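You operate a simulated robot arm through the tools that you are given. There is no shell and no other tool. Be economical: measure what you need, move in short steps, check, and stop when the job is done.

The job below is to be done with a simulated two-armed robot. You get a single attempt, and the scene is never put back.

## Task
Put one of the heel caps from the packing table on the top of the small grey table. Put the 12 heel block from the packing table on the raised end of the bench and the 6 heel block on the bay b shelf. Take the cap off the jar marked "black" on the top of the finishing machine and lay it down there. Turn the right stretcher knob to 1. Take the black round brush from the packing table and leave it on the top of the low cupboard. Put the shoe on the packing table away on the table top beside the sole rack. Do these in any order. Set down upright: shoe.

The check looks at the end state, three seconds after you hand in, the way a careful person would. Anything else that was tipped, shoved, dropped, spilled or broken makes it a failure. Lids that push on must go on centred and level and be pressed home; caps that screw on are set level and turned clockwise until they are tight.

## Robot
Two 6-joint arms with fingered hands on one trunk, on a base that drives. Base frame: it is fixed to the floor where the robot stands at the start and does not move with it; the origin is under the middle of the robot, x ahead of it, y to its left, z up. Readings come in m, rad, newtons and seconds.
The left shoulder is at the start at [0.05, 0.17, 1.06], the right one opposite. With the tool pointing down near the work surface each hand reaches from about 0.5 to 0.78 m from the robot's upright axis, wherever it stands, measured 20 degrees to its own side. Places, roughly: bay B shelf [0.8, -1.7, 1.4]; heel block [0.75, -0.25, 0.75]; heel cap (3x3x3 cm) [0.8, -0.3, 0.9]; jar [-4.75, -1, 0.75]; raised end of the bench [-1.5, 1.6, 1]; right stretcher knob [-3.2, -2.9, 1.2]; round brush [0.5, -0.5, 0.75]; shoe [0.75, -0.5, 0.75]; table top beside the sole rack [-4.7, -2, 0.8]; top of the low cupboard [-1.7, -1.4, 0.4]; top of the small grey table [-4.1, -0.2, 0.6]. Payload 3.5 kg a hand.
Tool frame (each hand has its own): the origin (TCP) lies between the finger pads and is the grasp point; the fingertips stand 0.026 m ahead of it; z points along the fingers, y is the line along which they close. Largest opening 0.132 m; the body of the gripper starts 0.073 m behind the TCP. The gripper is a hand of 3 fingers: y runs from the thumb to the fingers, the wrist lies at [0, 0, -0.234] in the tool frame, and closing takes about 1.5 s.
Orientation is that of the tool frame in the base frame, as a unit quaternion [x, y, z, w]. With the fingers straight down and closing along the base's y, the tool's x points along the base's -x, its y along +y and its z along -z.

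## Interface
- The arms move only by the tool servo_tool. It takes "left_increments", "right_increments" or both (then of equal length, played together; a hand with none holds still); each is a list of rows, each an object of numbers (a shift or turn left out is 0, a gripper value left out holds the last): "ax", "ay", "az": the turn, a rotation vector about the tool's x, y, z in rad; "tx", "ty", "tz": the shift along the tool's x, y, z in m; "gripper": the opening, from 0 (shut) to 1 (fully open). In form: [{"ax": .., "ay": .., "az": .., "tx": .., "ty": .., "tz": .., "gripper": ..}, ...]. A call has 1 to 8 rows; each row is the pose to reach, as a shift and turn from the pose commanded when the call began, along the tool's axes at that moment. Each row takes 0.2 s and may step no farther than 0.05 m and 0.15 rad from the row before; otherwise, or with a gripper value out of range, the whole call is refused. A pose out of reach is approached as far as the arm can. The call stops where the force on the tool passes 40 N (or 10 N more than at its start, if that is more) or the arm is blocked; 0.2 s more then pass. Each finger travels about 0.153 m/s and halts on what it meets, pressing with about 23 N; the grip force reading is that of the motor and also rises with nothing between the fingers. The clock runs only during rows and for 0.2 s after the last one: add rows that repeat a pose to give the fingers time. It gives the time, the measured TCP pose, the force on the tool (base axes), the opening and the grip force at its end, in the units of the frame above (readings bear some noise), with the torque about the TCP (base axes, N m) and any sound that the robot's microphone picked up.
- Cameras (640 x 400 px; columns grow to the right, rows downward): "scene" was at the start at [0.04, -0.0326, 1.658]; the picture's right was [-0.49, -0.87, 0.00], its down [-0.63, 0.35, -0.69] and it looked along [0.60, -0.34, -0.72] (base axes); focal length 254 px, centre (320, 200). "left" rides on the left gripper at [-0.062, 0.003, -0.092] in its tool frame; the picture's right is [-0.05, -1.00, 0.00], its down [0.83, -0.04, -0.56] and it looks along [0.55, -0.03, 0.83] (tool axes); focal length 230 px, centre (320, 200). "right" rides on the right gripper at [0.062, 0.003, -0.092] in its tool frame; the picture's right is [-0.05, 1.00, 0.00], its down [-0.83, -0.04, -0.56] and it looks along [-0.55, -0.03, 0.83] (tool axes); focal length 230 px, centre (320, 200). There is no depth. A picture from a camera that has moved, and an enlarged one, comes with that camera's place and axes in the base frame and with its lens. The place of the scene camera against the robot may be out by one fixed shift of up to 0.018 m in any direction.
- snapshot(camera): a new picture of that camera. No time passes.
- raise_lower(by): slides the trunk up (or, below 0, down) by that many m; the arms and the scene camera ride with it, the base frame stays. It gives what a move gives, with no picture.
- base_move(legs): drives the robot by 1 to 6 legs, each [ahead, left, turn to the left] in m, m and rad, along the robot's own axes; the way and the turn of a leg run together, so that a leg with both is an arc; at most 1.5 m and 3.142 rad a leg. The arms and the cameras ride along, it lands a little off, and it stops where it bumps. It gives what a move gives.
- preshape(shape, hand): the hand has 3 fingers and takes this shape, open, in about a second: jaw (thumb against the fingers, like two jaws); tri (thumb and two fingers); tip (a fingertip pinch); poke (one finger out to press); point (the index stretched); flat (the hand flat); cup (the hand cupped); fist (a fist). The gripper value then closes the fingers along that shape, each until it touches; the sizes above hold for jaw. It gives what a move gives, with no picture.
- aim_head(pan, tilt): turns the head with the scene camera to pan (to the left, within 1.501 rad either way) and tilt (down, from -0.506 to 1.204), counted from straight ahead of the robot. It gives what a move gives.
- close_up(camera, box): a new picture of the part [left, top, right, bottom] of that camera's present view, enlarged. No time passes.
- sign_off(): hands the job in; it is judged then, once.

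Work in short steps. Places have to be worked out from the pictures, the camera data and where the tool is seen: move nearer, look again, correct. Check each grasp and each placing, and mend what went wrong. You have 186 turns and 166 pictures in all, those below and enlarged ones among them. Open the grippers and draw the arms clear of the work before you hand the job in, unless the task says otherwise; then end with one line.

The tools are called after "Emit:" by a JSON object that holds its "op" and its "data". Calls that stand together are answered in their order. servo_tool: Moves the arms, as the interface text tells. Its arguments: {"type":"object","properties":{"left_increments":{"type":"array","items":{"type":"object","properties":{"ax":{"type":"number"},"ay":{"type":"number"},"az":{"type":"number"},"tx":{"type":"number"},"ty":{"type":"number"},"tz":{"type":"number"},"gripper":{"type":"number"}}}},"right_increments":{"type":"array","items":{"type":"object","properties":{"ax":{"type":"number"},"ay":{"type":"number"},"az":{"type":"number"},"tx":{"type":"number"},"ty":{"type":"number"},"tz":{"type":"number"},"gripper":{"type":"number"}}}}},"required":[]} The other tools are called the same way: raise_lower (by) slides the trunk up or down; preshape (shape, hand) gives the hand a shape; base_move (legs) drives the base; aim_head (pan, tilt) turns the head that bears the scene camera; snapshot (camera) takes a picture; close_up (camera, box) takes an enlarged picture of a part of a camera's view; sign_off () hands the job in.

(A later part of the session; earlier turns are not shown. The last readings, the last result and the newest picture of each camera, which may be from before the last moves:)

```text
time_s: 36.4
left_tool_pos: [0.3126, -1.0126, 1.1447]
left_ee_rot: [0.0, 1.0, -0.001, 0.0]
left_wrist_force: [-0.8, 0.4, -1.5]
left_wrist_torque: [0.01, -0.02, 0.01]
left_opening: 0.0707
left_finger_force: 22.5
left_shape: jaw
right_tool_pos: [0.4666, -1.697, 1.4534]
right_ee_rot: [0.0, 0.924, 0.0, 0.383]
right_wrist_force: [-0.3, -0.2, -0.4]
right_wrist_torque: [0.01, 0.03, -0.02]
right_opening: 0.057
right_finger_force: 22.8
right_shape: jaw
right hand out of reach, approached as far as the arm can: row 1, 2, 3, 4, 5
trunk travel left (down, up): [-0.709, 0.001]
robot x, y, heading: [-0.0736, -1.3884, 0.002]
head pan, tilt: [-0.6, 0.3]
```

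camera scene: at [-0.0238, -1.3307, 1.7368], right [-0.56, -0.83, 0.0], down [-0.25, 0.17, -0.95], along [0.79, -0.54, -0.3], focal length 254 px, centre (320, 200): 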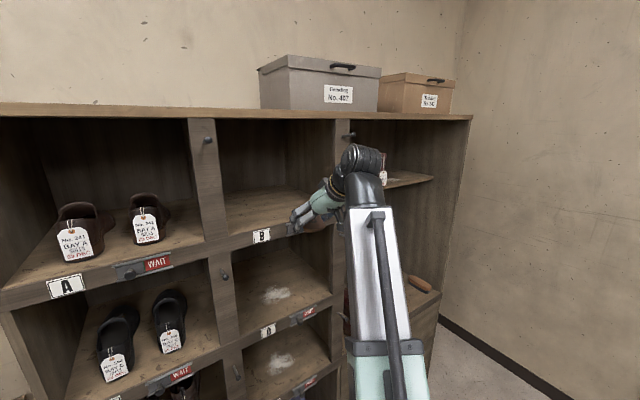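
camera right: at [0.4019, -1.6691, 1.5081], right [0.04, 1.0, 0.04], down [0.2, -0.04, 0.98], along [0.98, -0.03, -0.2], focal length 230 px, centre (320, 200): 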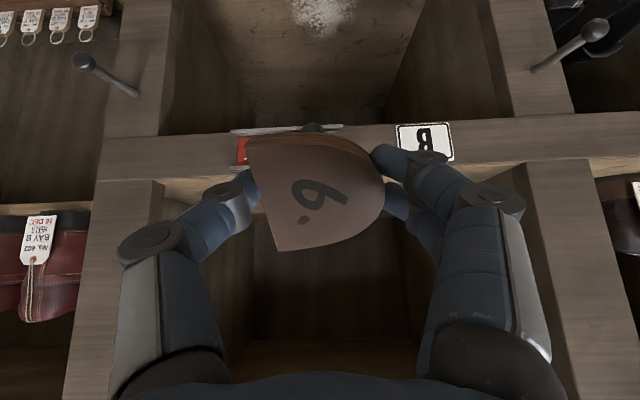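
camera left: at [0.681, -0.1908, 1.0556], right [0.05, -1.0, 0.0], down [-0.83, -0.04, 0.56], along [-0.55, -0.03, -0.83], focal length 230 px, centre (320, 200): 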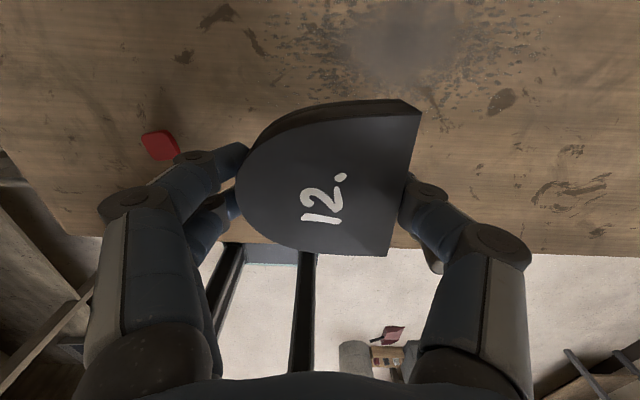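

There is a joint limit at this pitch. I tilt the tool a further 0.26 rad towards horizontal, which lowers the wrist relative to the TCP, and raise.

Emit:
{"op": "servo_tool", "data": {"right_increments": [{"ay": -0.13, "tx": -0.025, "tz": -0.006}, {"ay": -0.26, "tx": -0.05, "tz": -0.012}, {"ay": -0.26, "tx": -0.076, "tz": -0.019}]}}

Emit:
{"op": "snapshot", "data": {"camera": "right"}}

```text
time_s: 37.1
left_tool_pos: [0.3145, -1.013, 1.1427]
left_ee_rot: [0.0, 1.0, 0.0, -0.001]
left_wrist_force: [-0.1, 0.7, -2.3]
left_wrist_torque: [0.02, 0.01, -0.02]
left_opening: 0.0709
left_finger_force: 23.1
left_shape: jaw
right_tool_pos: [0.5181, -1.698, 1.5151]
right_ee_rot: [-0.001, 0.866, 0.0, 0.499]
right_wrist_force: [-0.2, 0.1, -0.3]
right_wrist_torque: [-0.01, 0.0, -0.03]
right_opening: 0.0573
right_finger_force: 23.3
right_shape: jaw
right hand out of reach, approached as far as the arm can: row 1, 2, 3
trunk travel left (down, up): [-0.709, 0.001]
robot x, y, heading: [-0.0749, -1.39, -0.006]
head pan, tilt: [-0.6, 0.3]
```

```text
131 pictures are left
camera right: at [0.4068, -1.6973, 1.5071], right [0.02, 1.0, 0.04], down [-0.06, -0.04, 1.0], along [1.0, -0.03, 0.06], focal length 230 px, centre (320, 200)
```

right: 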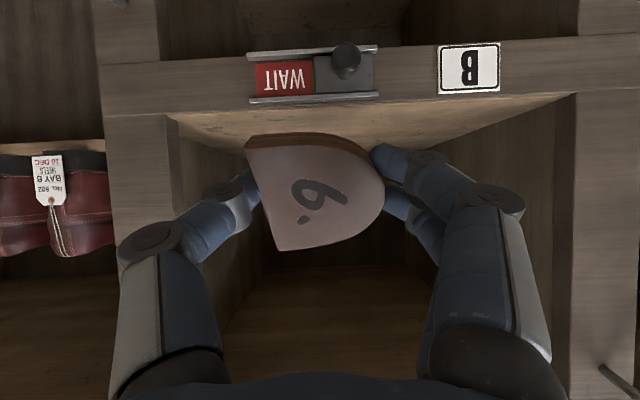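

Clearance over the lip is now about 5 cm (shelf ≈1.432). I swing the left hand a little further aside and then drive in.

Emit:
{"op": "servo_tool", "data": {"left_increments": [{"ty": 0.04, "tx": 0.01}, {"ty": 0.08, "tx": 0.04}, {"ty": 0.11, "tx": 0.07}]}}

Emit:
{"op": "base_move", "data": {"legs": [[0, 0.03, 0], [0.21, 0, 0]]}}

Emit:
{"op": "snapshot", "data": {"camera": "right"}}

Emit:
{"op": "snapshot", "data": {"camera": "scene"}}

```text
time_s: 38.0
left_tool_pos: [0.242, -0.9016, 1.1454]
left_ee_rot: [0.0, 1.0, -0.002, -0.001]
left_wrist_force: [0.2, -0.1, -1.5]
left_wrist_torque: [-0.02, 0.01, 0.0]
left_opening: 0.0709
left_finger_force: 23.1
left_shape: jaw
right_tool_pos: [0.5169, -1.6992, 1.514]
right_ee_rot: [-0.001, 0.867, 0.0, 0.499]
right_wrist_force: [-0.1, -0.5, -0.2]
right_wrist_torque: [-0.01, 0.0, -0.01]
right_opening: 0.0571
right_finger_force: 22.4
right_shape: jaw
trunk travel left (down, up): [-0.709, 0.001]
robot x, y, heading: [-0.0738, -1.3907, -0.003]
head pan, tilt: [-0.6, 0.3]
```

```text
time_s: 40.0
left_tool_pos: [0.4551, -0.873, 1.1461]
left_ee_rot: [0.002, 1.0, 0.0, -0.002]
left_wrist_force: [-0.2, -0.5, -1.5]
left_wrist_torque: [-0.01, 0.02, 0.0]
left_opening: 0.0708
left_finger_force: 22.9
left_shape: jaw
right_tool_pos: [0.7254, -1.6714, 1.513]
right_ee_rot: [0.001, 0.867, -0.001, 0.499]
right_wrist_force: [0.1, -0.4, -0.6]
right_wrist_torque: [0.0, 0.0, 0.01]
right_opening: 0.0571
right_finger_force: 23.0
right_shape: jaw
trunk travel left (down, up): [-0.709, 0.001]
robot x, y, heading: [0.1343, -1.356, -0.001]
head pan, tilt: [-0.6, 0.3]
```

```text
130 pictures are left
camera right: at [0.6138, -1.6693, 1.5062], right [0.03, 1.0, 0.05], down [-0.06, -0.04, 1.0], along [1.0, -0.03, 0.06], focal length 230 px, centre (320, 200)
```

right: 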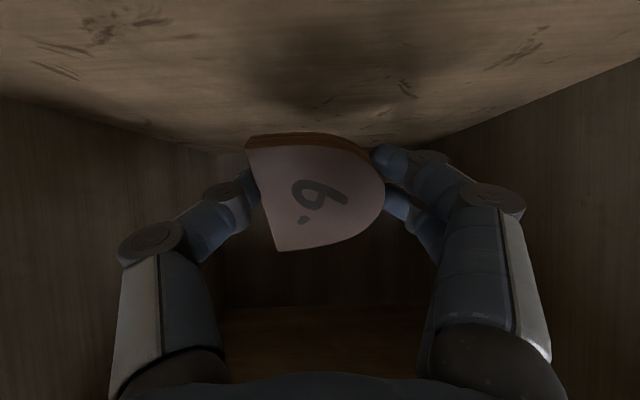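

```text
129 pictures are left
camera scene: at [0.183, -1.405, 1.7368], right [-0.57, -0.82, 0.0], down [-0.24, 0.17, -0.95], along [0.79, -0.54, -0.3], focal length 254 px, centre (320, 200)
```

scene: 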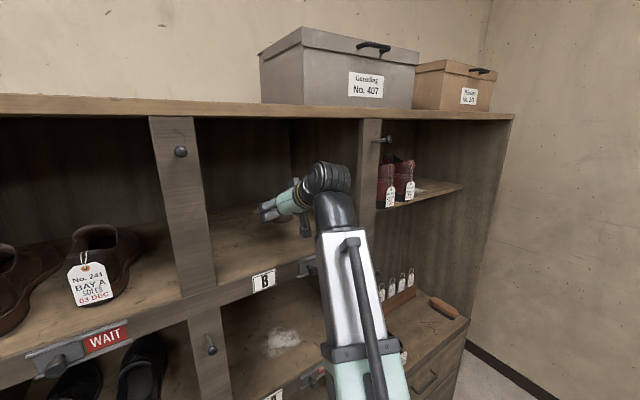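

The block is inside the bay, clear of everything. I lower it while easing the tilt back to 45°, feeling for contact.

Emit:
{"op": "servo_tool", "data": {"right_increments": [{"tx": 0.013, "tz": 0.0075, "ay": 0.13}, {"tx": 0.026, "tz": 0.015, "ay": 0.26}, {"tx": 0.035, "tz": 0.02, "ay": 0.3}, {"tx": 0.042, "tz": 0.024, "ay": 0.3}, {"tx": 0.048, "tz": 0.028, "ay": 0.3}, {"tx": 0.053, "tz": 0.031, "ay": 0.3}]}}

Emit:
{"op": "snapshot", "data": {"camera": "right"}}

```text
time_s: 41.1
left_tool_pos: [0.4528, -0.8727, 1.1455]
left_ee_rot: [0.001, 1.0, -0.001, 0.0]
left_wrist_force: [0.3, -0.3, -1.9]
left_wrist_torque: [0.0, -0.01, -0.02]
left_opening: 0.0708
left_finger_force: 23.2
left_shape: jaw
right_tool_pos: [0.7223, -1.6705, 1.4695]
right_ee_rot: [0.002, 0.928, -0.001, 0.373]
right_wrist_force: [-1.5, 2.3, 14.7]
right_wrist_torque: [0.17, 0.04, 0.0]
right_opening: 0.0575
right_finger_force: 23.2
right_shape: jaw
trunk travel left (down, up): [-0.709, 0.001]
robot x, y, heading: [0.1316, -1.3598, 0.0]
head pan, tilt: [-0.6, 0.3]
stopped in row 5 (right hand): the force on the tool passed its limit at 46 N (the readings are from after the stop); the commanded pose is now the measured one
```

```text
128 pictures are left
camera right: at [0.6133, -1.6678, 1.4931], right [0.04, 1.0, 0.04], down [0.22, -0.04, 0.98], along [0.98, -0.03, -0.22], focal length 230 px, centre (320, 200)
```

right: 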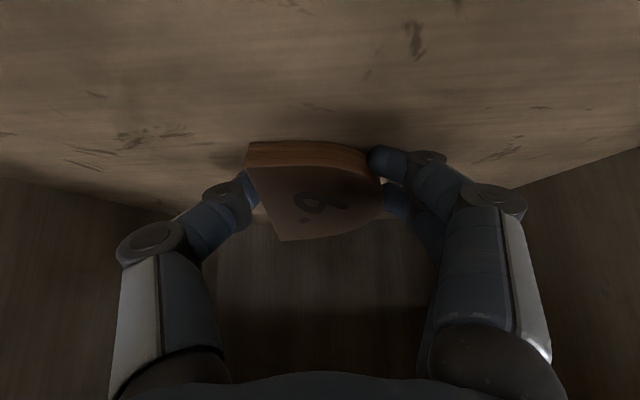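

The block is touching and has begun to lie down in the grip. I lower another centimetre to flatten it further.

Emit:
{"op": "servo_tool", "data": {"right_increments": [{"tx": 0.004, "tz": 0.004}, {"tx": 0.008, "tz": 0.008}, {"tx": 0.011, "tz": 0.011}]}}

Emit:
{"op": "snapshot", "data": {"camera": "right"}}

```text
time_s: 41.6
left_tool_pos: [0.4518, -0.8733, 1.1458]
left_ee_rot: [0.002, 1.0, -0.001, 0.001]
left_wrist_force: [0.0, -0.2, -0.7]
left_wrist_torque: [0.01, -0.01, 0.02]
left_opening: 0.0707
left_finger_force: 23.5
left_shape: jaw
right_tool_pos: [0.7227, -1.6705, 1.4694]
right_ee_rot: [0.002, 0.925, -0.002, 0.38]
right_wrist_force: [-3.1, 0.5, 16.5]
right_wrist_torque: [0.27, 0.02, -0.01]
right_opening: 0.0573
right_finger_force: 23.1
right_shape: jaw
trunk travel left (down, up): [-0.709, 0.001]
robot x, y, heading: [0.1352, -1.3581, -0.005]
head pan, tilt: [-0.6, 0.3]
stopped in row 2 (right hand): the force on the tool passed its limit at 46 N (the readings are from after the stop); the commanded pose is now the measured one
```

```text
127 pictures are left
camera right: at [0.614, -1.6668, 1.491], right [0.04, 1.0, 0.04], down [0.2, -0.04, 0.98], along [0.98, -0.03, -0.2], focal length 230 px, centre (320, 200)
```

right: 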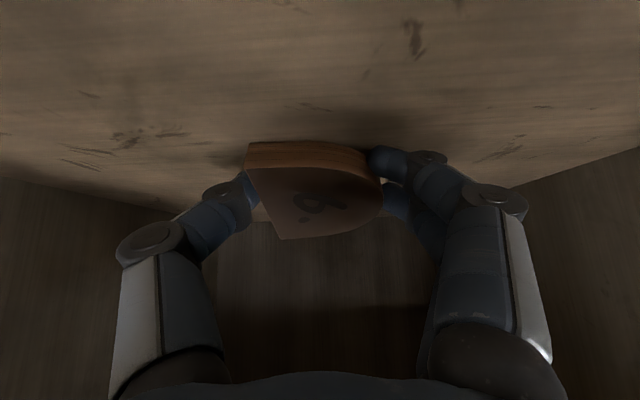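

The block is close to flat and a few mm from resting. I open gently.

Emit:
{"op": "servo_tool", "data": {"right_increments": [{"gripper": 0.42}, {"gripper": 0.46}, {"gripper": 0.5}, {"gripper": 0.6}, {"gripper": 0.7}, {"gripper": 0.8}]}}

Emit:
{"op": "snapshot", "data": {"camera": "right"}}

```text
time_s: 43.0
left_tool_pos: [0.4521, -0.873, 1.1453]
left_ee_rot: [0.002, 1.0, 0.0, -0.001]
left_wrist_force: [0.6, -0.7, -2.1]
left_wrist_torque: [0.01, -0.01, 0.0]
left_opening: 0.0708
left_finger_force: 22.7
left_shape: jaw
right_tool_pos: [0.7221, -1.6721, 1.4688]
right_ee_rot: [0.004, 0.925, -0.002, 0.38]
right_wrist_force: [2.2, -8.9, 33.2]
right_wrist_torque: [0.82, -0.32, -0.14]
right_opening: 0.0931
right_finger_force: 0.1
right_shape: jaw
trunk travel left (down, up): [-0.709, 0.001]
robot x, y, heading: [0.1348, -1.3595, -0.002]
head pan, tilt: [-0.6, 0.3]
```

```text
126 pictures are left
camera right: at [0.6141, -1.6686, 1.4906], right [0.04, 1.0, 0.04], down [0.2, -0.04, 0.98], along [0.98, -0.04, -0.2], focal length 230 px, centre (320, 200)
```

right: 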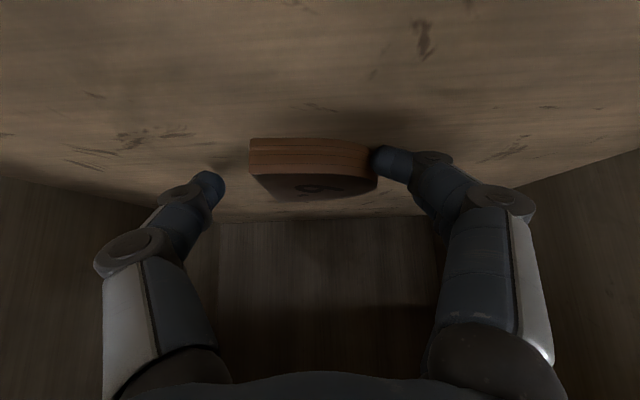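

The block now lies flat on the shelf. I ease up, open fully, then back out.

Emit:
{"op": "servo_tool", "data": {"right_increments": [{"tx": -0.004, "tz": -0.004, "gripper": 1.0}, {"tx": -0.006, "tz": -0.006, "gripper": 1.0}, {"tx": -0.015, "tz": -0.015, "gripper": 1.0}, {"tx": -0.022, "tz": -0.023, "gripper": 1.0}]}}

Emit:
{"op": "snapshot", "data": {"camera": "right"}}

```text
time_s: 44.0
left_tool_pos: [0.4536, -0.8732, 1.145]
left_ee_rot: [0.002, 1.0, -0.001, -0.001]
left_wrist_force: [0.1, -0.9, -2.7]
left_wrist_torque: [0.01, -0.01, -0.03]
left_opening: 0.071
left_finger_force: 22.8
left_shape: jaw
right_tool_pos: [0.7249, -1.6705, 1.4977]
right_ee_rot: [0.002, 0.926, -0.001, 0.377]
right_wrist_force: [0.9, -0.9, 1.0]
right_wrist_torque: [0.0, -0.03, 0.02]
right_opening: 0.1318
right_finger_force: 0.1
right_shape: jaw
trunk travel left (down, up): [-0.709, 0.001]
robot x, y, heading: [0.1378, -1.3598, -0.005]
head pan, tilt: [-0.6, 0.3]
```

```text
125 pictures are left
camera right: at [0.6162, -1.6676, 1.5205], right [0.04, 1.0, 0.04], down [0.21, -0.04, 0.98], along [0.98, -0.03, -0.21], focal length 230 px, centre (320, 200)
```

right: 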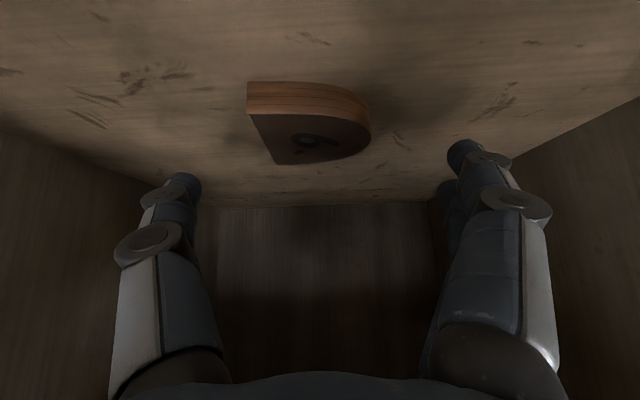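

The 6 is done. I back out, bring the right hand down to vertical, and drive back in front of the packing table for the black brush.

Emit:
{"op": "base_move", "data": {"legs": [[-0.45, 0, 0]]}}

Emit:
{"op": "servo_tool", "data": {"right_increments": [{"tx": 0.033, "tz": 0.034, "ay": 0.1}, {"tx": 0.066, "tz": 0.068, "ay": 0.2}, {"tx": 0.099, "tz": 0.102, "ay": 0.3}, {"tx": 0.132, "tz": 0.136, "ay": 0.4}, {"tx": 0.165, "tz": 0.17, "ay": 0.5}, {"tx": 0.198, "tz": 0.204, "ay": 0.6}, {"tx": 0.231, "tz": 0.238, "ay": 0.7}, {"tx": 0.255, "tz": 0.265, "ay": 0.773}]}}

Emit:
{"op": "base_move", "data": {"legs": [[0, 1.27, 0], [0.2, 0, 0]]}}

Emit:
{"op": "snapshot", "data": {"camera": "right"}}

```text
time_s: 46.8
left_tool_pos: [-0.0031, -0.8718, 1.1448]
left_ee_rot: [0.006, 1.0, 0.0, 0.0]
left_wrist_force: [0.1, 0.7, -2.0]
left_wrist_torque: [0.01, -0.03, 0.04]
left_opening: 0.071
left_finger_force: 22.5
left_shape: jaw
right_tool_pos: [0.2597, -1.6721, 1.4986]
right_ee_rot: [0.007, 0.926, -0.003, 0.378]
right_wrist_force: [0.0, -0.1, 1.0]
right_wrist_torque: [0.02, -0.03, 0.0]
right_opening: 0.1319
right_finger_force: 0.1
right_shape: jaw
trunk travel left (down, up): [-0.709, 0.001]
robot x, y, heading: [-0.329, -1.3544, -0.012]
head pan, tilt: [-0.6, 0.3]
```

```text
time_s: 48.6
left_tool_pos: [-0.0028, -0.8729, 1.1442]
left_ee_rot: [0.007, 1.0, 0.0, -0.001]
left_wrist_force: [-1.5, -0.8, -2.6]
left_wrist_torque: [0.02, 0.02, -0.02]
left_opening: 0.0709
left_finger_force: 23.1
left_shape: jaw
right_tool_pos: [0.2646, -1.6711, 1.1286]
right_ee_rot: [0.008, 1.0, 0.0, 0.0]
right_wrist_force: [-0.2, -0.4, -0.2]
right_wrist_torque: [0.02, 0.01, 0.02]
right_opening: 0.1321
right_finger_force: 0.1
right_shape: jaw
trunk travel left (down, up): [-0.709, 0.001]
robot x, y, heading: [-0.3253, -1.3545, -0.012]
head pan, tilt: [-0.6, 0.3]
```

```text
time_s: 56.1
left_tool_pos: [0.2302, 0.3761, 1.1451]
left_ee_rot: [0.015, 1.0, 0.0, -0.001]
left_wrist_force: [0.0, 0.8, -1.2]
left_wrist_torque: [0.01, -0.01, -0.01]
left_opening: 0.0708
left_finger_force: 22.9
left_shape: jaw
right_tool_pos: [0.4838, -0.4287, 1.1289]
right_ee_rot: [0.017, 1.0, 0.001, -0.001]
right_wrist_force: [0.6, 0.8, 0.0]
right_wrist_torque: [0.0, 0.02, 0.01]
right_opening: 0.1317
right_finger_force: 0.1
right_shape: jaw
trunk travel left (down, up): [-0.709, 0.001]
robot x, y, heading: [-0.1002, -0.0984, -0.034]
head pan, tilt: [-0.6, 0.3]
```

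```text
124 pictures are left
camera right: at [0.4216, -0.4236, 1.2207], right [0.08, 1.0, 0.0], down [0.83, -0.07, 0.55], along [0.55, -0.05, -0.83], focal length 230 px, centre (320, 200)
```

right: 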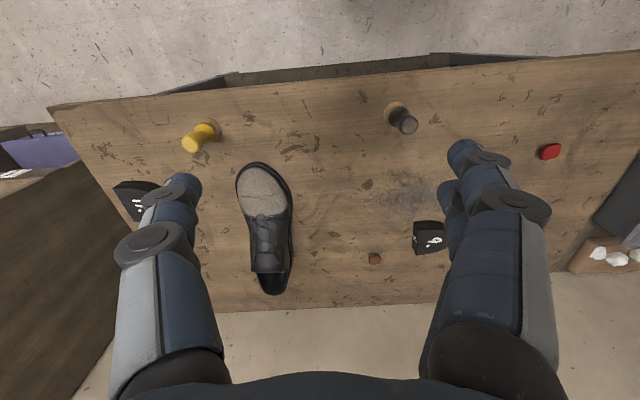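

The brush base is at about (0.505,-0.315), with its top near z 0.92. I hover over it.

Emit:
{"op": "servo_tool", "data": {"right_increments": [{"tx": -0.006, "ty": 0.04}, {"tx": -0.012, "ty": 0.08}, {"tx": -0.017, "ty": 0.113}, {"tx": -0.017, "ty": 0.113, "tz": 0.05}, {"tx": -0.017, "ty": 0.113, "tz": 0.1}, {"tx": -0.017, "ty": 0.113, "tz": 0.13}]}}

Emit:
{"op": "snapshot", "data": {"camera": "right"}}

```text
time_s: 57.5
left_tool_pos: [0.229, 0.3767, 1.1459]
left_ee_rot: [0.016, 1.0, 0.0, -0.001]
left_wrist_force: [0.1, -0.6, -1.6]
left_wrist_torque: [-0.02, 0.03, 0.0]
left_opening: 0.0707
left_finger_force: 23.6
left_shape: jaw
right_tool_pos: [0.5021, -0.3161, 0.9996]
right_ee_rot: [0.016, 1.0, 0.0, 0.001]
right_wrist_force: [0.1, 0.6, -1.1]
right_wrist_torque: [0.02, -0.01, 0.03]
right_opening: 0.132
right_finger_force: 0.2
right_shape: jaw
trunk travel left (down, up): [-0.709, 0.001]
robot x, y, heading: [-0.1055, -0.099, -0.035]
head pan, tilt: [-0.6, 0.3]
```

```text
123 pictures are left
camera right: at [0.4411, -0.3114, 1.0905], right [0.08, 1.0, 0.0], down [0.83, -0.07, 0.56], along [0.55, -0.05, -0.83], focal length 230 px, centre (320, 200)
```

right: 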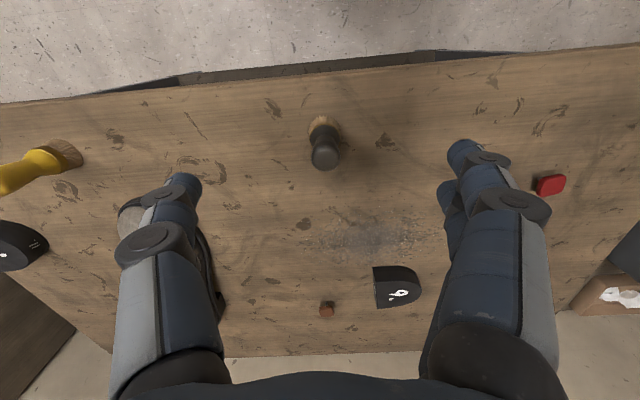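

The brush is at (0.510,-0.315). I partly close the hand to stay clear of the shoe, descend and grip the handle.

Emit:
{"op": "servo_tool", "data": {"right_increments": [{"tx": -0.008, "gripper": 0.5}, {"tx": -0.008, "tz": 0.03, "gripper": 0.5}, {"tx": -0.008, "tz": 0.07, "gripper": 0.5}, {"tx": -0.008, "tz": 0.105, "gripper": 0.5}, {"tx": -0.008, "tz": 0.105, "gripper": 0.0}, {"tx": -0.008, "tz": 0.105, "gripper": 0.0}, {"tx": -0.008, "tz": 0.105, "gripper": 0.0}]}}

Emit:
{"op": "snapshot", "data": {"camera": "right"}}

```text
time_s: 59.1
left_tool_pos: [0.2291, 0.3758, 1.1444]
left_ee_rot: [0.016, 1.0, 0.0, -0.001]
left_wrist_force: [0.4, 0.6, -2.2]
left_wrist_torque: [0.0, 0.0, 0.0]
left_opening: 0.0705
left_finger_force: 23.1
left_shape: jaw
right_tool_pos: [0.5125, -0.3182, 0.895]
right_ee_rot: [0.017, 1.0, -0.001, 0.001]
right_wrist_force: [-0.7, -0.8, 2.5]
right_wrist_torque: [0.02, -0.03, 0.04]
right_opening: 0.0064
right_finger_force: 23.2
right_shape: jaw
trunk travel left (down, up): [-0.709, 0.001]
robot x, y, heading: [-0.1069, -0.1038, -0.036]
head pan, tilt: [-0.6, 0.3]
```

```text
122 pictures are left
camera right: at [0.4504, -0.3133, 0.987], right [0.08, 1.0, 0.0], down [0.83, -0.07, 0.56], along [0.55, -0.05, -0.83], focal length 230 px, centre (320, 200)
```

right: 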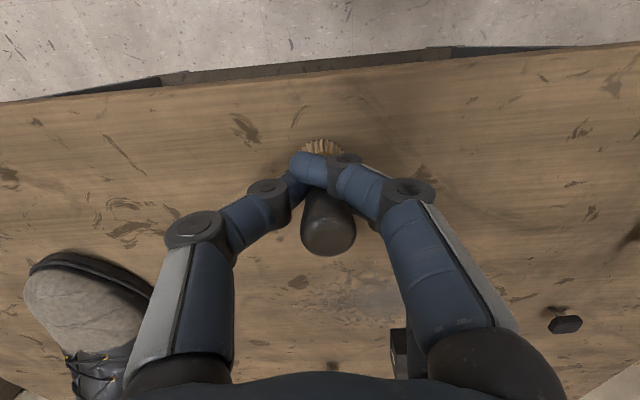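

The opening reads only 6 mm, so the grip may be on the narrow waist. I lift slightly and look.

Emit:
{"op": "servo_tool", "data": {"right_increments": [{"tz": -0.03}, {"tz": -0.07}]}}

Emit:
{"op": "snapshot", "data": {"camera": "right"}}

```text
time_s: 59.7
left_tool_pos: [0.2296, 0.376, 1.1459]
left_ee_rot: [0.016, 1.0, -0.001, 0.0]
left_wrist_force: [0.3, -0.7, -1.7]
left_wrist_torque: [0.03, -0.02, 0.01]
left_opening: 0.0708
left_finger_force: 22.6
left_shape: jaw
right_tool_pos: [0.5119, -0.3179, 0.9658]
right_ee_rot: [0.017, 1.0, 0.0, 0.001]
right_wrist_force: [-0.6, 0.2, 0.1]
right_wrist_torque: [0.03, -0.04, -0.01]
right_opening: 0.0057
right_finger_force: 23.2
right_shape: jaw
trunk travel left (down, up): [-0.709, 0.001]
robot x, y, heading: [-0.0999, -0.1015, -0.03]
head pan, tilt: [-0.6, 0.3]
```

```text
121 pictures are left
camera right: at [0.4503, -0.3126, 1.0573], right [0.08, 1.0, 0.0], down [0.83, -0.07, 0.56], along [0.55, -0.05, -0.83], focal length 230 px, centre (320, 200)
```

right: 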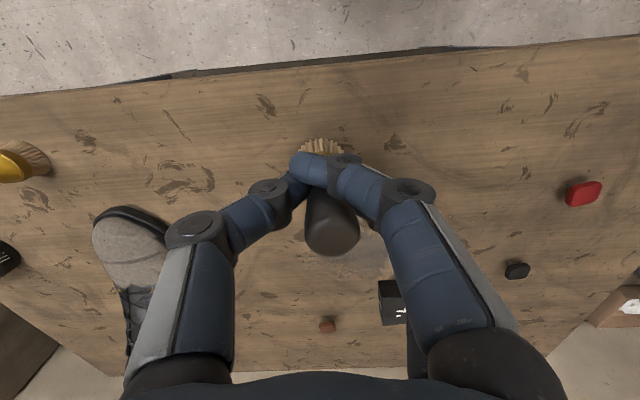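

The brush is held. I raise it, back away from the table, turn right towards the low cupboard and look.

Emit:
{"op": "servo_tool", "data": {"right_increments": [{"tz": -0.05}, {"tz": -0.1}, {"tz": -0.14}]}}

Emit:
{"op": "base_move", "data": {"legs": [[-0.45, 0, 0], [0, 0, -2.25]]}}

Emit:
{"op": "aim_head", "data": {"pan": 0.0, "tilt": 0.5}}

Emit:
{"op": "snapshot", "data": {"camera": "scene"}}

```text
time_s: 60.5
left_tool_pos: [0.2285, 0.3775, 1.1453]
left_ee_rot: [0.015, 1.0, 0.0, -0.001]
left_wrist_force: [0.8, 0.1, -1.2]
left_wrist_torque: [0.01, 0.01, 0.0]
left_opening: 0.0706
left_finger_force: 23.1
left_shape: jaw
right_tool_pos: [0.5114, -0.3155, 1.1051]
right_ee_rot: [0.016, 1.0, -0.001, 0.0]
right_wrist_force: [0.1, 0.2, -0.7]
right_wrist_torque: [0.0, 0.0, 0.0]
right_opening: 0.0055
right_finger_force: 22.8
right_shape: jaw
trunk travel left (down, up): [-0.709, 0.001]
robot x, y, heading: [-0.1026, -0.1052, -0.032]
head pan, tilt: [-0.6, 0.3]
```

```text
time_s: 68.6
left_tool_pos: [-0.3959, -0.6486, 1.1454]
left_ee_rot: [0.914, 0.405, 0.001, 0.0]
left_wrist_force: [0.7, -0.8, -1.9]
left_wrist_torque: [-0.01, -0.03, 0.01]
left_opening: 0.07
left_finger_force: 23.5
left_shape: jaw
right_tool_pos: [-1.1071, -0.4161, 1.1055]
right_ee_rot: [0.914, 0.405, -0.001, 0.0]
right_wrist_force: [-0.3, 0.4, 0.6]
right_wrist_torque: [0.0, -0.01, -0.02]
right_opening: 0.0055
right_finger_force: 22.5
right_shape: jaw
trunk travel left (down, up): [-0.709, 0.001]
robot x, y, heading: [-0.5444, -0.0885, -2.305]
head pan, tilt: [-0.6, 0.3]
```

```text
time_s: 69.6
left_tool_pos: [-0.3955, -0.6494, 1.1434]
left_ee_rot: [0.914, 0.405, 0.001, -0.001]
left_wrist_force: [0.1, -0.3, -1.9]
left_wrist_torque: [0.0, -0.02, 0.04]
left_opening: 0.0701
left_finger_force: 23.4
left_shape: jaw
right_tool_pos: [-1.1068, -0.4149, 1.1058]
right_ee_rot: [0.915, 0.404, 0.0, 0.0]
right_wrist_force: [0.4, 0.5, -0.6]
right_wrist_torque: [0.01, 0.05, 0.0]
right_opening: 0.0054
right_finger_force: 22.9
right_shape: jaw
trunk travel left (down, up): [-0.709, 0.001]
robot x, y, heading: [-0.5437, -0.0896, -2.302]
head pan, tilt: [0.0, 0.499]
```

```text
120 pictures are left
camera scene: at [-0.5677, -0.1182, 1.7185], right [-0.74, 0.67, 0.0], down [0.32, 0.35, -0.88], along [-0.59, -0.65, -0.48], focal length 254 px, centre (320, 200)
```

scene: 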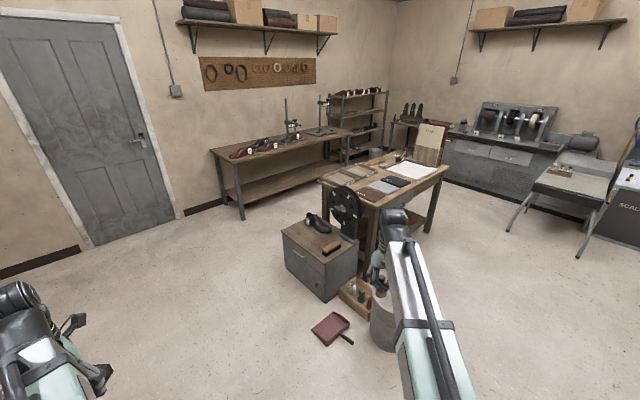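

I can see the whole room. The low cupboard spans x from -1.86 to -1.5 and y from -1.64 to -1.12, with a shoe and an orange-handled brush on it. I turn to face -x and strafe in front of it.

Emit:
{"op": "base_move", "data": {"legs": [[0, 0, -0.839], [0, 1.45, 0], [0.25, 0, 0]]}}

Emit:
{"op": "aim_head", "data": {"pan": -0.1, "tilt": 0.85}}

Emit:
{"op": "snapshot", "data": {"camera": "scene"}}

```text
time_s: 80.5
left_tool_pos: [-1.1301, -2.0397, 1.1449]
left_ee_rot: [1.0, -0.006, 0.001, 0.0]
left_wrist_force: [-0.5, 0.5, -1.7]
left_wrist_torque: [-0.04, -0.03, -0.02]
left_opening: 0.0696
left_finger_force: 22.6
left_shape: jaw
right_tool_pos: [-1.4261, -1.352, 1.1043]
right_ee_rot: [1.0, -0.005, 0.0, 0.0]
right_wrist_force: [-0.1, -0.4, 0.6]
right_wrist_torque: [0.01, 0.0, 0.03]
right_opening: 0.0054
right_finger_force: 23.1
right_shape: jaw
trunk travel left (down, up): [-0.709, 0.001]
robot x, y, heading: [-0.8028, -1.5569, 3.13]
head pan, tilt: [0.0, 0.499]
```

```text
time_s: 81.3
left_tool_pos: [-1.1288, -2.0396, 1.1456]
left_ee_rot: [1.0, -0.005, 0.001, 0.0]
left_wrist_force: [0.0, 0.1, -1.8]
left_wrist_torque: [-0.04, -0.01, -0.02]
left_opening: 0.0699
left_finger_force: 23.1
left_shape: jaw
right_tool_pos: [-1.4249, -1.3525, 1.1052]
right_ee_rot: [1.0, -0.006, 0.001, 0.0]
right_wrist_force: [0.8, -0.2, -0.6]
right_wrist_torque: [-0.02, -0.01, 0.01]
right_opening: 0.0055
right_finger_force: 23.4
right_shape: jaw
trunk travel left (down, up): [-0.709, 0.001]
robot x, y, heading: [-0.8048, -1.5564, 3.133]
head pan, tilt: [-0.099, 0.85]
```

```text
119 pictures are left
camera scene: at [-0.8338, -1.5415, 1.6885], right [0.11, 0.99, 0.0], down [0.75, -0.08, -0.66], along [-0.66, 0.07, -0.75], focal length 254 px, centre (320, 200)
```

scene: 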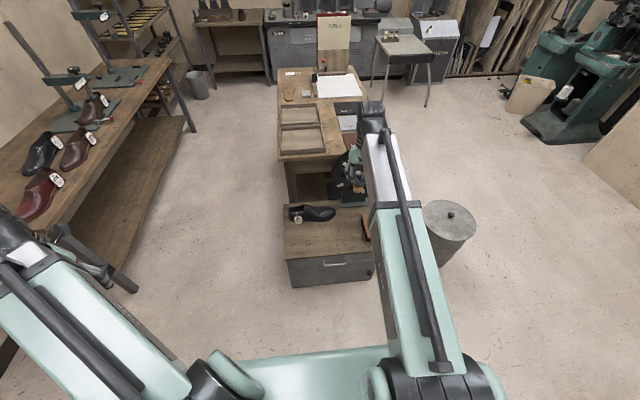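

The free spot on the cupboard top is around (-1.60,-1.44). I drive closer and lower the trunk by 0.55.

Emit:
{"op": "base_move", "data": {"legs": [[0, 0.08, 0], [0.13, 0, 0]]}}

Emit:
{"op": "raise_lower", "data": {"by": -0.5}}

Emit:
{"op": "snapshot", "data": {"camera": "right"}}

Emit:
{"op": "snapshot", "data": {"camera": "scene"}}

```text
time_s: 83.3
left_tool_pos: [-1.2632, -2.1192, 1.1449]
left_ee_rot: [1.0, -0.005, 0.002, -0.001]
left_wrist_force: [-0.3, 0.7, -2.7]
left_wrist_torque: [0.02, -0.04, 0.04]
left_opening: 0.0698
left_finger_force: 23.3
left_shape: jaw
right_tool_pos: [-1.5587, -1.4309, 1.104]
right_ee_rot: [1.0, -0.007, 0.0, 0.0]
right_wrist_force: [-0.5, -0.6, 0.0]
right_wrist_torque: [0.01, -0.02, -0.02]
right_opening: 0.0059
right_finger_force: 22.9
right_shape: jaw
trunk travel left (down, up): [-0.709, 0.001]
robot x, y, heading: [-0.9398, -1.6356, 3.13]
head pan, tilt: [-0.099, 0.85]
```

```text
refused: -0.5 is not a number from -0.4 to 0.4
```

```text
118 pictures are left
camera right: at [-1.4979, -1.4363, 1.1958], right [-0.07, -1.0, 0.0], down [-0.83, 0.05, 0.55], along [-0.55, 0.04, -0.83], focal length 230 px, centre (320, 200)
```

right: 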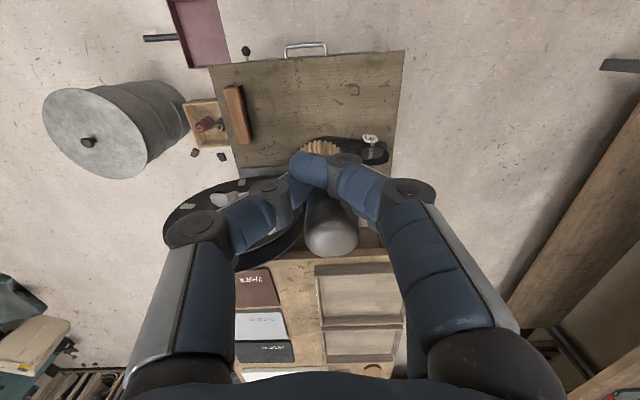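

```text
117 pictures are left
camera scene: at [-0.969, -1.6212, 1.6884], right [0.11, 0.99, 0.0], down [0.75, -0.08, -0.66], along [-0.65, 0.07, -0.75], focal length 254 px, centre (320, 200)
```

scene: 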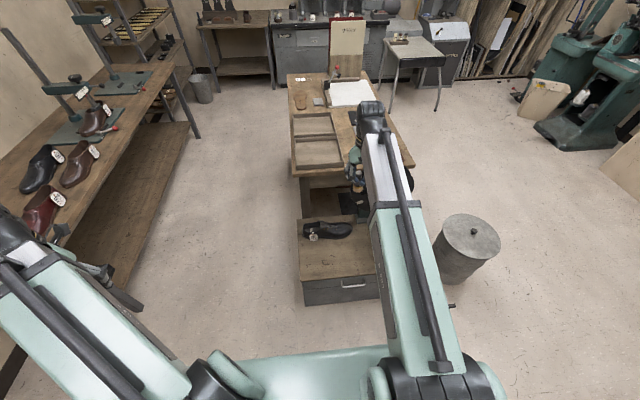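

The spot under the hand is clear. I lower in two parts, shifting the hand 5 cm forward between them.

Emit:
{"op": "raise_lower", "data": {"by": -0.4}}

Emit:
{"op": "servo_tool", "data": {"right_increments": [{"tx": -0.03}, {"tx": -0.055}]}}

Emit:
{"op": "raise_lower", "data": {"by": -0.16}}

Emit:
{"op": "snapshot", "data": {"camera": "right"}}

Emit:
{"op": "snapshot", "data": {"camera": "scene"}}

```text
time_s: 87.1
left_tool_pos: [-1.262, -2.1184, 0.7454]
left_ee_rot: [1.0, -0.007, 0.001, 0.0]
left_wrist_force: [-0.6, -0.5, -1.7]
left_wrist_torque: [0.02, 0.03, 0.0]
left_opening: 0.0699
left_finger_force: 22.9
left_shape: jaw
right_tool_pos: [-1.5567, -1.4318, 0.7059]
right_ee_rot: [1.0, -0.007, -0.002, -0.001]
right_wrist_force: [0.0, 0.2, -0.2]
right_wrist_torque: [-0.01, -0.01, 0.03]
right_opening: 0.0054
right_finger_force: 23.5
right_shape: jaw
trunk travel left (down, up): [-0.309, 0.401]
robot x, y, heading: [-0.9399, -1.6338, 3.131]
head pan, tilt: [-0.099, 0.85]
```

```text
time_s: 87.7
left_tool_pos: [-1.261, -2.119, 0.7451]
left_ee_rot: [1.0, -0.006, 0.001, -0.001]
left_wrist_force: [-1.3, 0.5, -2.2]
left_wrist_torque: [0.0, 0.02, 0.01]
left_opening: 0.0699
left_finger_force: 22.7
left_shape: jaw
right_tool_pos: [-1.6125, -1.4292, 0.7047]
right_ee_rot: [1.0, -0.008, 0.0, 0.0]
right_wrist_force: [0.6, 1.0, 0.5]
right_wrist_torque: [-0.02, 0.0, -0.02]
right_opening: 0.0053
right_finger_force: 22.9
right_shape: jaw
trunk travel left (down, up): [-0.309, 0.401]
robot x, y, heading: [-0.9416, -1.6377, 3.128]
head pan, tilt: [-0.099, 0.85]
```

```text
time_s: 89.5
left_tool_pos: [-1.26, -2.1199, 0.5839]
left_ee_rot: [1.0, -0.005, 0.0, 0.0]
left_wrist_force: [0.2, -0.3, -1.4]
left_wrist_torque: [-0.02, -0.02, 0.02]
left_opening: 0.07
left_finger_force: 23.1
left_shape: jaw
right_tool_pos: [-1.6122, -1.4285, 0.5438]
right_ee_rot: [1.0, -0.007, -0.001, 0.0]
right_wrist_force: [0.0, -0.5, 0.0]
right_wrist_torque: [0.0, 0.01, -0.03]
right_opening: 0.0056
right_finger_force: 22.7
right_shape: jaw
trunk travel left (down, up): [-0.149, 0.561]
robot x, y, heading: [-0.9411, -1.6361, 3.131]
head pan, tilt: [-0.099, 0.85]
```

```text
116 pictures are left
camera right: at [-1.5513, -1.4336, 0.6358], right [-0.07, -1.0, 0.0], down [-0.83, 0.05, 0.56], along [-0.55, 0.04, -0.83], focal length 230 px, centre (320, 200)
```

right: 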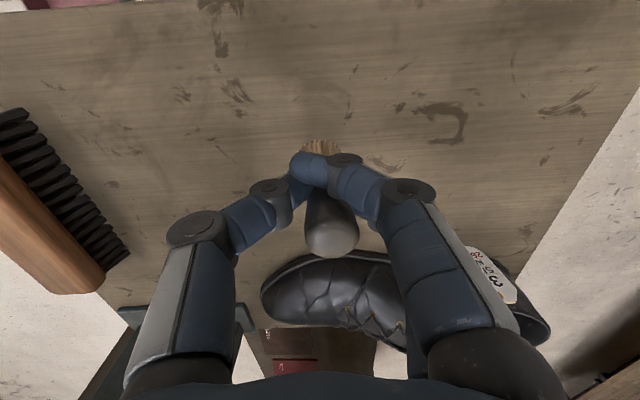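

```text
115 pictures are left
camera scene: at [-0.9662, -1.6209, 1.1286], right [0.11, 0.99, 0.0], down [0.75, -0.08, -0.66], along [-0.66, 0.07, -0.75], focal length 254 px, centre (320, 200)
```

scene: 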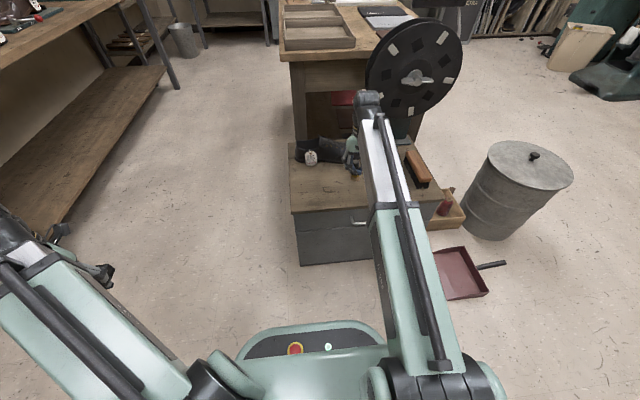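

There is a good gap to the shoe and the other brush. I lower with the arm until the bristles touch.

Emit:
{"op": "servo_tool", "data": {"right_increments": [{"tz": 0.03}, {"tz": 0.045}, {"tz": 0.055}, {"tz": 0.062}, {"tz": 0.069}, {"tz": 0.076}]}}

Emit:
{"op": "snapshot", "data": {"camera": "right"}}

```text
time_s: 90.3
left_tool_pos: [-1.2597, -2.1191, 0.5863]
left_ee_rot: [1.0, -0.007, 0.0, -0.001]
left_wrist_force: [-0.6, 0.0, -2.7]
left_wrist_torque: [-0.04, 0.0, -0.02]
left_opening: 0.0698
left_finger_force: 23.2
left_shape: jaw
right_tool_pos: [-1.6134, -1.4275, 0.5033]
right_ee_rot: [1.0, -0.007, -0.006, -0.002]
right_wrist_force: [5.8, 1.2, 26.2]
right_wrist_torque: [-0.2, 0.07, 0.06]
right_opening: 0.0088
right_finger_force: 22.9
right_shape: jaw
trunk travel left (down, up): [-0.149, 0.561]
robot x, y, heading: [-0.9376, -1.6343, 3.13]
head pan, tilt: [-0.099, 0.85]
stopped in row 3 (right hand): the force on the tool passed its limit at 47 N (the readings are from after the stop); the commanded pose is now the measured one
```

```text
114 pictures are left
camera right: at [-1.5509, -1.4323, 0.5939], right [-0.07, -1.0, 0.0], down [-0.82, 0.05, 0.56], along [-0.56, 0.04, -0.83], focal length 230 px, centre (320, 200)
```

right: 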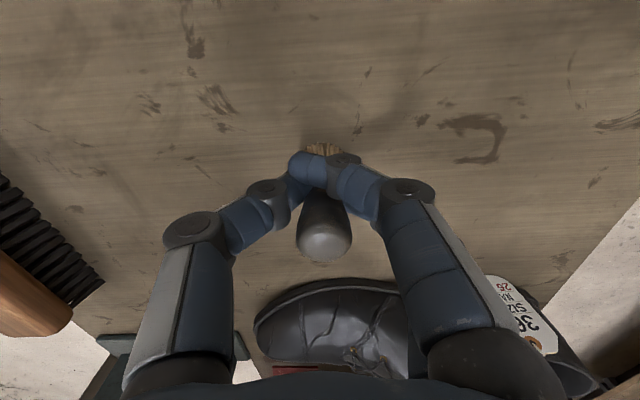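

Contact. I relieve 3 mm of pressure, then open gently.

Emit:
{"op": "servo_tool", "data": {"right_increments": [{"tz": -0.002, "gripper": 0.05}, {"tz": -0.002, "gripper": 0.15}, {"tz": -0.002, "gripper": 0.25}, {"tz": -0.002, "gripper": 0.4}, {"tz": -0.002, "gripper": 0.5}]}}

Emit:
{"op": "snapshot", "data": {"camera": "right"}}

```text
time_s: 91.5
left_tool_pos: [-1.2606, -2.1181, 0.5854]
left_ee_rot: [1.0, -0.006, 0.001, 0.0]
left_wrist_force: [-0.1, 0.6, -1.6]
left_wrist_torque: [-0.01, 0.0, 0.01]
left_opening: 0.0696
left_finger_force: 23.2
left_shape: jaw
right_tool_pos: [-1.6144, -1.4268, 0.4995]
right_ee_rot: [1.0, -0.007, -0.004, -0.001]
right_wrist_force: [0.2, -0.7, 0.7]
right_wrist_torque: [-0.03, 0.01, -0.01]
right_opening: 0.0656
right_finger_force: 0.1
right_shape: jaw
trunk travel left (down, up): [-0.149, 0.561]
robot x, y, heading: [-0.937, -1.6366, 3.126]
head pan, tilt: [-0.099, 0.85]
```

```text
113 pictures are left
camera right: at [-1.5523, -1.4316, 0.5916], right [-0.07, -1.0, 0.0], down [-0.83, 0.05, 0.56], along [-0.56, 0.04, -0.83], focal length 230 px, centre (320, 200)
```

right: 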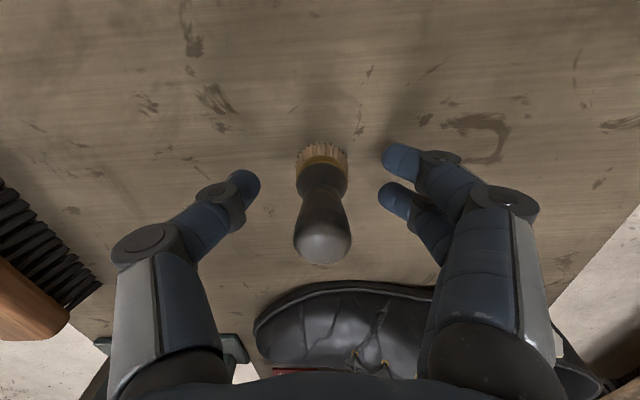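

The brush stands free. I lift clear, raise the trunk, back off and turn towards the bench to look.

Emit:
{"op": "servo_tool", "data": {"right_increments": [{"tz": -0.04, "gripper": 0.5}, {"tz": -0.08, "gripper": 0.5}, {"tz": -0.12, "gripper": 0.5}]}}

Emit:
{"op": "raise_lower", "data": {"by": 0.4}}

Emit:
{"op": "snapshot", "data": {"camera": "right"}}

Emit:
{"op": "base_move", "data": {"legs": [[-0.6, 0, 0], [0, 0, -1.2], [0.4, 0, 0]]}}

Emit:
{"op": "raise_lower", "data": {"by": 0.16}}

Emit:
{"op": "aim_head", "data": {"pan": 0.1, "tilt": 0.45}}

Emit:
{"op": "snapshot", "data": {"camera": "scene"}}

```text
time_s: 92.3
left_tool_pos: [-1.2613, -2.1179, 0.5853]
left_ee_rot: [1.0, -0.006, 0.001, 0.0]
left_wrist_force: [-0.7, -0.9, -1.2]
left_wrist_torque: [-0.01, 0.0, -0.03]
left_opening: 0.0698
left_finger_force: 22.8
left_shape: jaw
right_tool_pos: [-1.6134, -1.4305, 0.6216]
right_ee_rot: [1.0, -0.007, -0.004, -0.001]
right_wrist_force: [-0.4, 0.6, 0.4]
right_wrist_torque: [0.03, 0.0, 0.0]
right_opening: 0.065
right_finger_force: 0.0
right_shape: jaw
trunk travel left (down, up): [-0.149, 0.561]
robot x, y, heading: [-0.9413, -1.6345, 3.132]
head pan, tilt: [-0.099, 0.85]
```

```text
time_s: 96.1
left_tool_pos: [-1.2621, -2.1197, 0.9853]
left_ee_rot: [1.0, -0.006, 0.0, 0.0]
left_wrist_force: [0.0, -1.0, -1.8]
left_wrist_torque: [-0.01, -0.02, 0.01]
left_opening: 0.0699
left_finger_force: 23.4
left_shape: jaw
right_tool_pos: [-1.6127, -1.4299, 1.0194]
right_ee_rot: [1.0, -0.007, -0.004, -0.001]
right_wrist_force: [0.3, 0.0, 0.3]
right_wrist_torque: [0.0, 0.02, 0.01]
right_opening: 0.0655
right_finger_force: 0.1
right_shape: jaw
trunk travel left (down, up): [-0.549, 0.161]
robot x, y, heading: [-0.936, -1.6342, 3.129]
head pan, tilt: [-0.099, 0.85]
```

```text
112 pictures are left
camera right: at [-1.551, -1.434, 1.1121], right [-0.07, -1.0, 0.0], down [-0.83, 0.05, 0.56], along [-0.56, 0.04, -0.83], focal length 230 px, centre (320, 200)
```

right: 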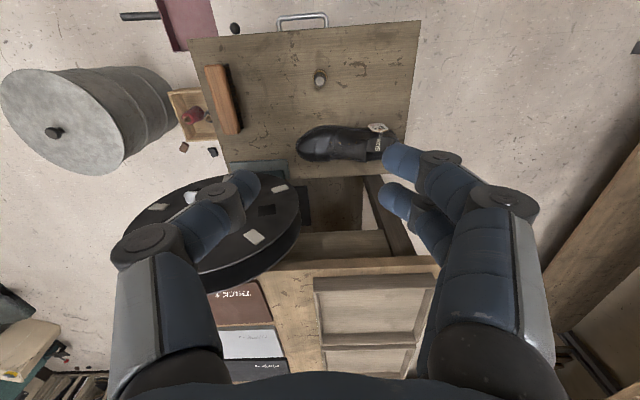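

```text
time_s: 104.6
left_tool_pos: [-1.0486, -1.1311, 0.9849]
left_ee_rot: [0.819, -0.574, 0.001, 0.0]
left_wrist_force: [-0.3, -0.4, -2.7]
left_wrist_torque: [-0.01, 0.02, 0.0]
left_opening: 0.0695
left_finger_force: 23.1
left_shape: jaw
right_tool_pos: [-0.5277, -0.5586, 1.0197]
right_ee_rot: [0.818, -0.575, -0.003, -0.003]
right_wrist_force: [0.0, -0.3, 0.1]
right_wrist_torque: [0.01, 0.0, -0.03]
right_opening: 0.0653
right_finger_force: 0.1
right_shape: jaw
trunk travel left (down, up): [-0.549, 0.161]
robot x, y, heading: [-0.4844, -1.2654, 1.918]
head pan, tilt: [-0.099, 0.85]
```

```text
time_s: 106.4
left_tool_pos: [-1.0482, -1.1312, 1.1455]
left_ee_rot: [0.819, -0.573, 0.0, 0.001]
left_wrist_force: [0.6, -0.6, -1.7]
left_wrist_torque: [0.0, 0.0, -0.02]
left_opening: 0.0697
left_finger_force: 23.0
left_shape: jaw
right_tool_pos: [-0.5284, -0.5595, 1.1808]
right_ee_rot: [0.818, -0.575, -0.003, -0.003]
right_wrist_force: [-0.3, 0.3, -0.2]
right_wrist_torque: [0.02, 0.0, 0.02]
right_opening: 0.0657
right_finger_force: 0.0
right_shape: jaw
trunk travel left (down, up): [-0.709, 0.001]
robot x, y, heading: [-0.4834, -1.2663, 1.925]
head pan, tilt: [-0.099, 0.85]
```

```text
time_s: 107.3
left_tool_pos: [-1.0486, -1.1313, 1.1445]
left_ee_rot: [0.819, -0.574, 0.001, 0.0]
left_wrist_force: [0.5, -0.7, -2.6]
left_wrist_torque: [0.0, 0.01, 0.01]
left_opening: 0.0695
left_finger_force: 23.0
left_shape: jaw
right_tool_pos: [-0.5265, -0.5594, 1.1817]
right_ee_rot: [0.818, -0.575, -0.002, -0.002]
right_wrist_force: [-0.1, 0.9, -0.3]
right_wrist_torque: [0.0, 0.0, 0.0]
right_opening: 0.0655
right_finger_force: 0.1
right_shape: jaw
trunk travel left (down, up): [-0.709, 0.001]
robot x, y, heading: [-0.4835, -1.2655, 1.918]
head pan, tilt: [0.099, 0.45]
```

```text
111 pictures are left
camera scene: at [-0.499, -1.2115, 1.7229], right [0.9, 0.43, 0.0], down [0.19, -0.39, -0.9], along [-0.39, 0.81, -0.44], focal length 254 px, centre (320, 200)
```

scene: 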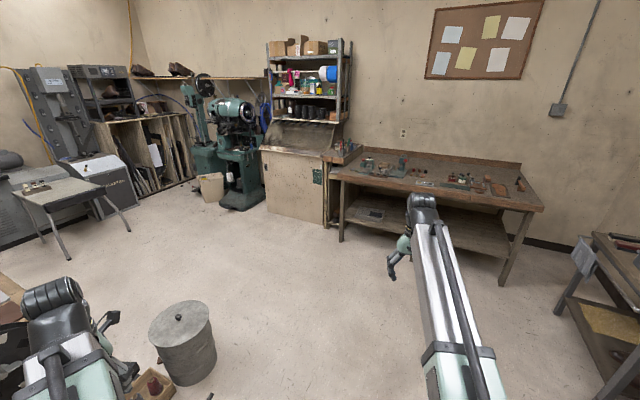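

The bench is along the +y wall. I zoom in on its left (raised) end.

Emit:
{"op": "close_up", "data": {"camera": "scene", "box": [310, 120, 550, 230]}}

```text
2.67 times, centred on (430, 175) of scene
camera zoom: at [-0.499, -1.2115, 1.7229], right [0.9, 0.43, 0.0], down [0.19, -0.39, -0.9], along [-0.39, 0.81, -0.44], focal length 677 px, centre (27, 267)
```

zoom: 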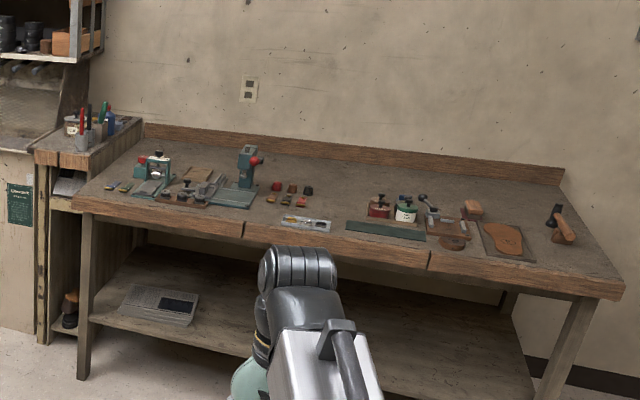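

The raised end is the small box at the left of the bench, with pens at its back. I drive round to stand in front of it.

Emit:
{"op": "base_move", "data": {"legs": [[0, 0, -0.347], [1.5, 0, 0], [0, 0.65, 0]]}}

Emit:
{"op": "aim_head", "data": {"pan": 0.3, "tilt": 0.6}}

Emit:
{"op": "snapshot", "data": {"camera": "scene"}}

```text
time_s: 119.0
left_tool_pos: [-1.6417, 0.5338, 1.1445]
left_ee_rot: [0.712, -0.702, 0.001, 0.0]
left_wrist_force: [-0.4, -0.1, -1.6]
left_wrist_torque: [-0.03, -0.01, -0.03]
left_opening: 0.0692
left_finger_force: 23.1
left_shape: jaw
right_tool_pos: [-0.9615, 0.902, 1.1816]
right_ee_rot: [0.711, -0.703, -0.002, -0.003]
right_wrist_force: [0.1, 0.0, 0.1]
right_wrist_torque: [0.01, -0.02, 0.01]
right_opening: 0.0654
right_finger_force: 0.0
right_shape: jaw
trunk travel left (down, up): [-0.709, 0.001]
robot x, y, heading: [-1.148, 0.2245, 1.585]
head pan, tilt: [0.099, 0.45]
```

```text
time_s: 119.8
left_tool_pos: [-1.6399, 0.5347, 1.1464]
left_ee_rot: [0.712, -0.702, 0.0, 0.001]
left_wrist_force: [-0.6, -0.8, -1.5]
left_wrist_torque: [-0.01, -0.03, -0.02]
left_opening: 0.0693
left_finger_force: 22.9
left_shape: jaw
right_tool_pos: [-0.96, 0.9037, 1.1808]
right_ee_rot: [0.711, -0.704, -0.001, -0.003]
right_wrist_force: [0.6, 0.2, -0.6]
right_wrist_torque: [-0.03, -0.04, -0.02]
right_opening: 0.0654
right_finger_force: 0.1
right_shape: jaw
trunk travel left (down, up): [-0.709, 0.001]
robot x, y, heading: [-1.1473, 0.2244, 1.587]
head pan, tilt: [0.3, 0.6]
```

```text
109 pictures are left
camera scene: at [-1.1664, 0.2738, 1.7094], right [0.95, 0.31, 0.0], down [0.17, -0.54, -0.83], along [-0.25, 0.79, -0.56], focal length 254 px, centre (320, 200)
```

scene: 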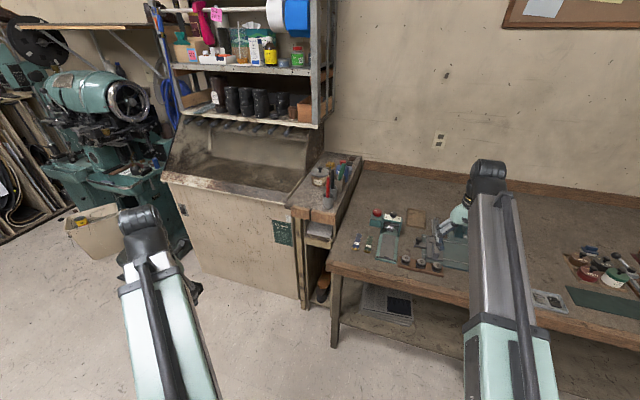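

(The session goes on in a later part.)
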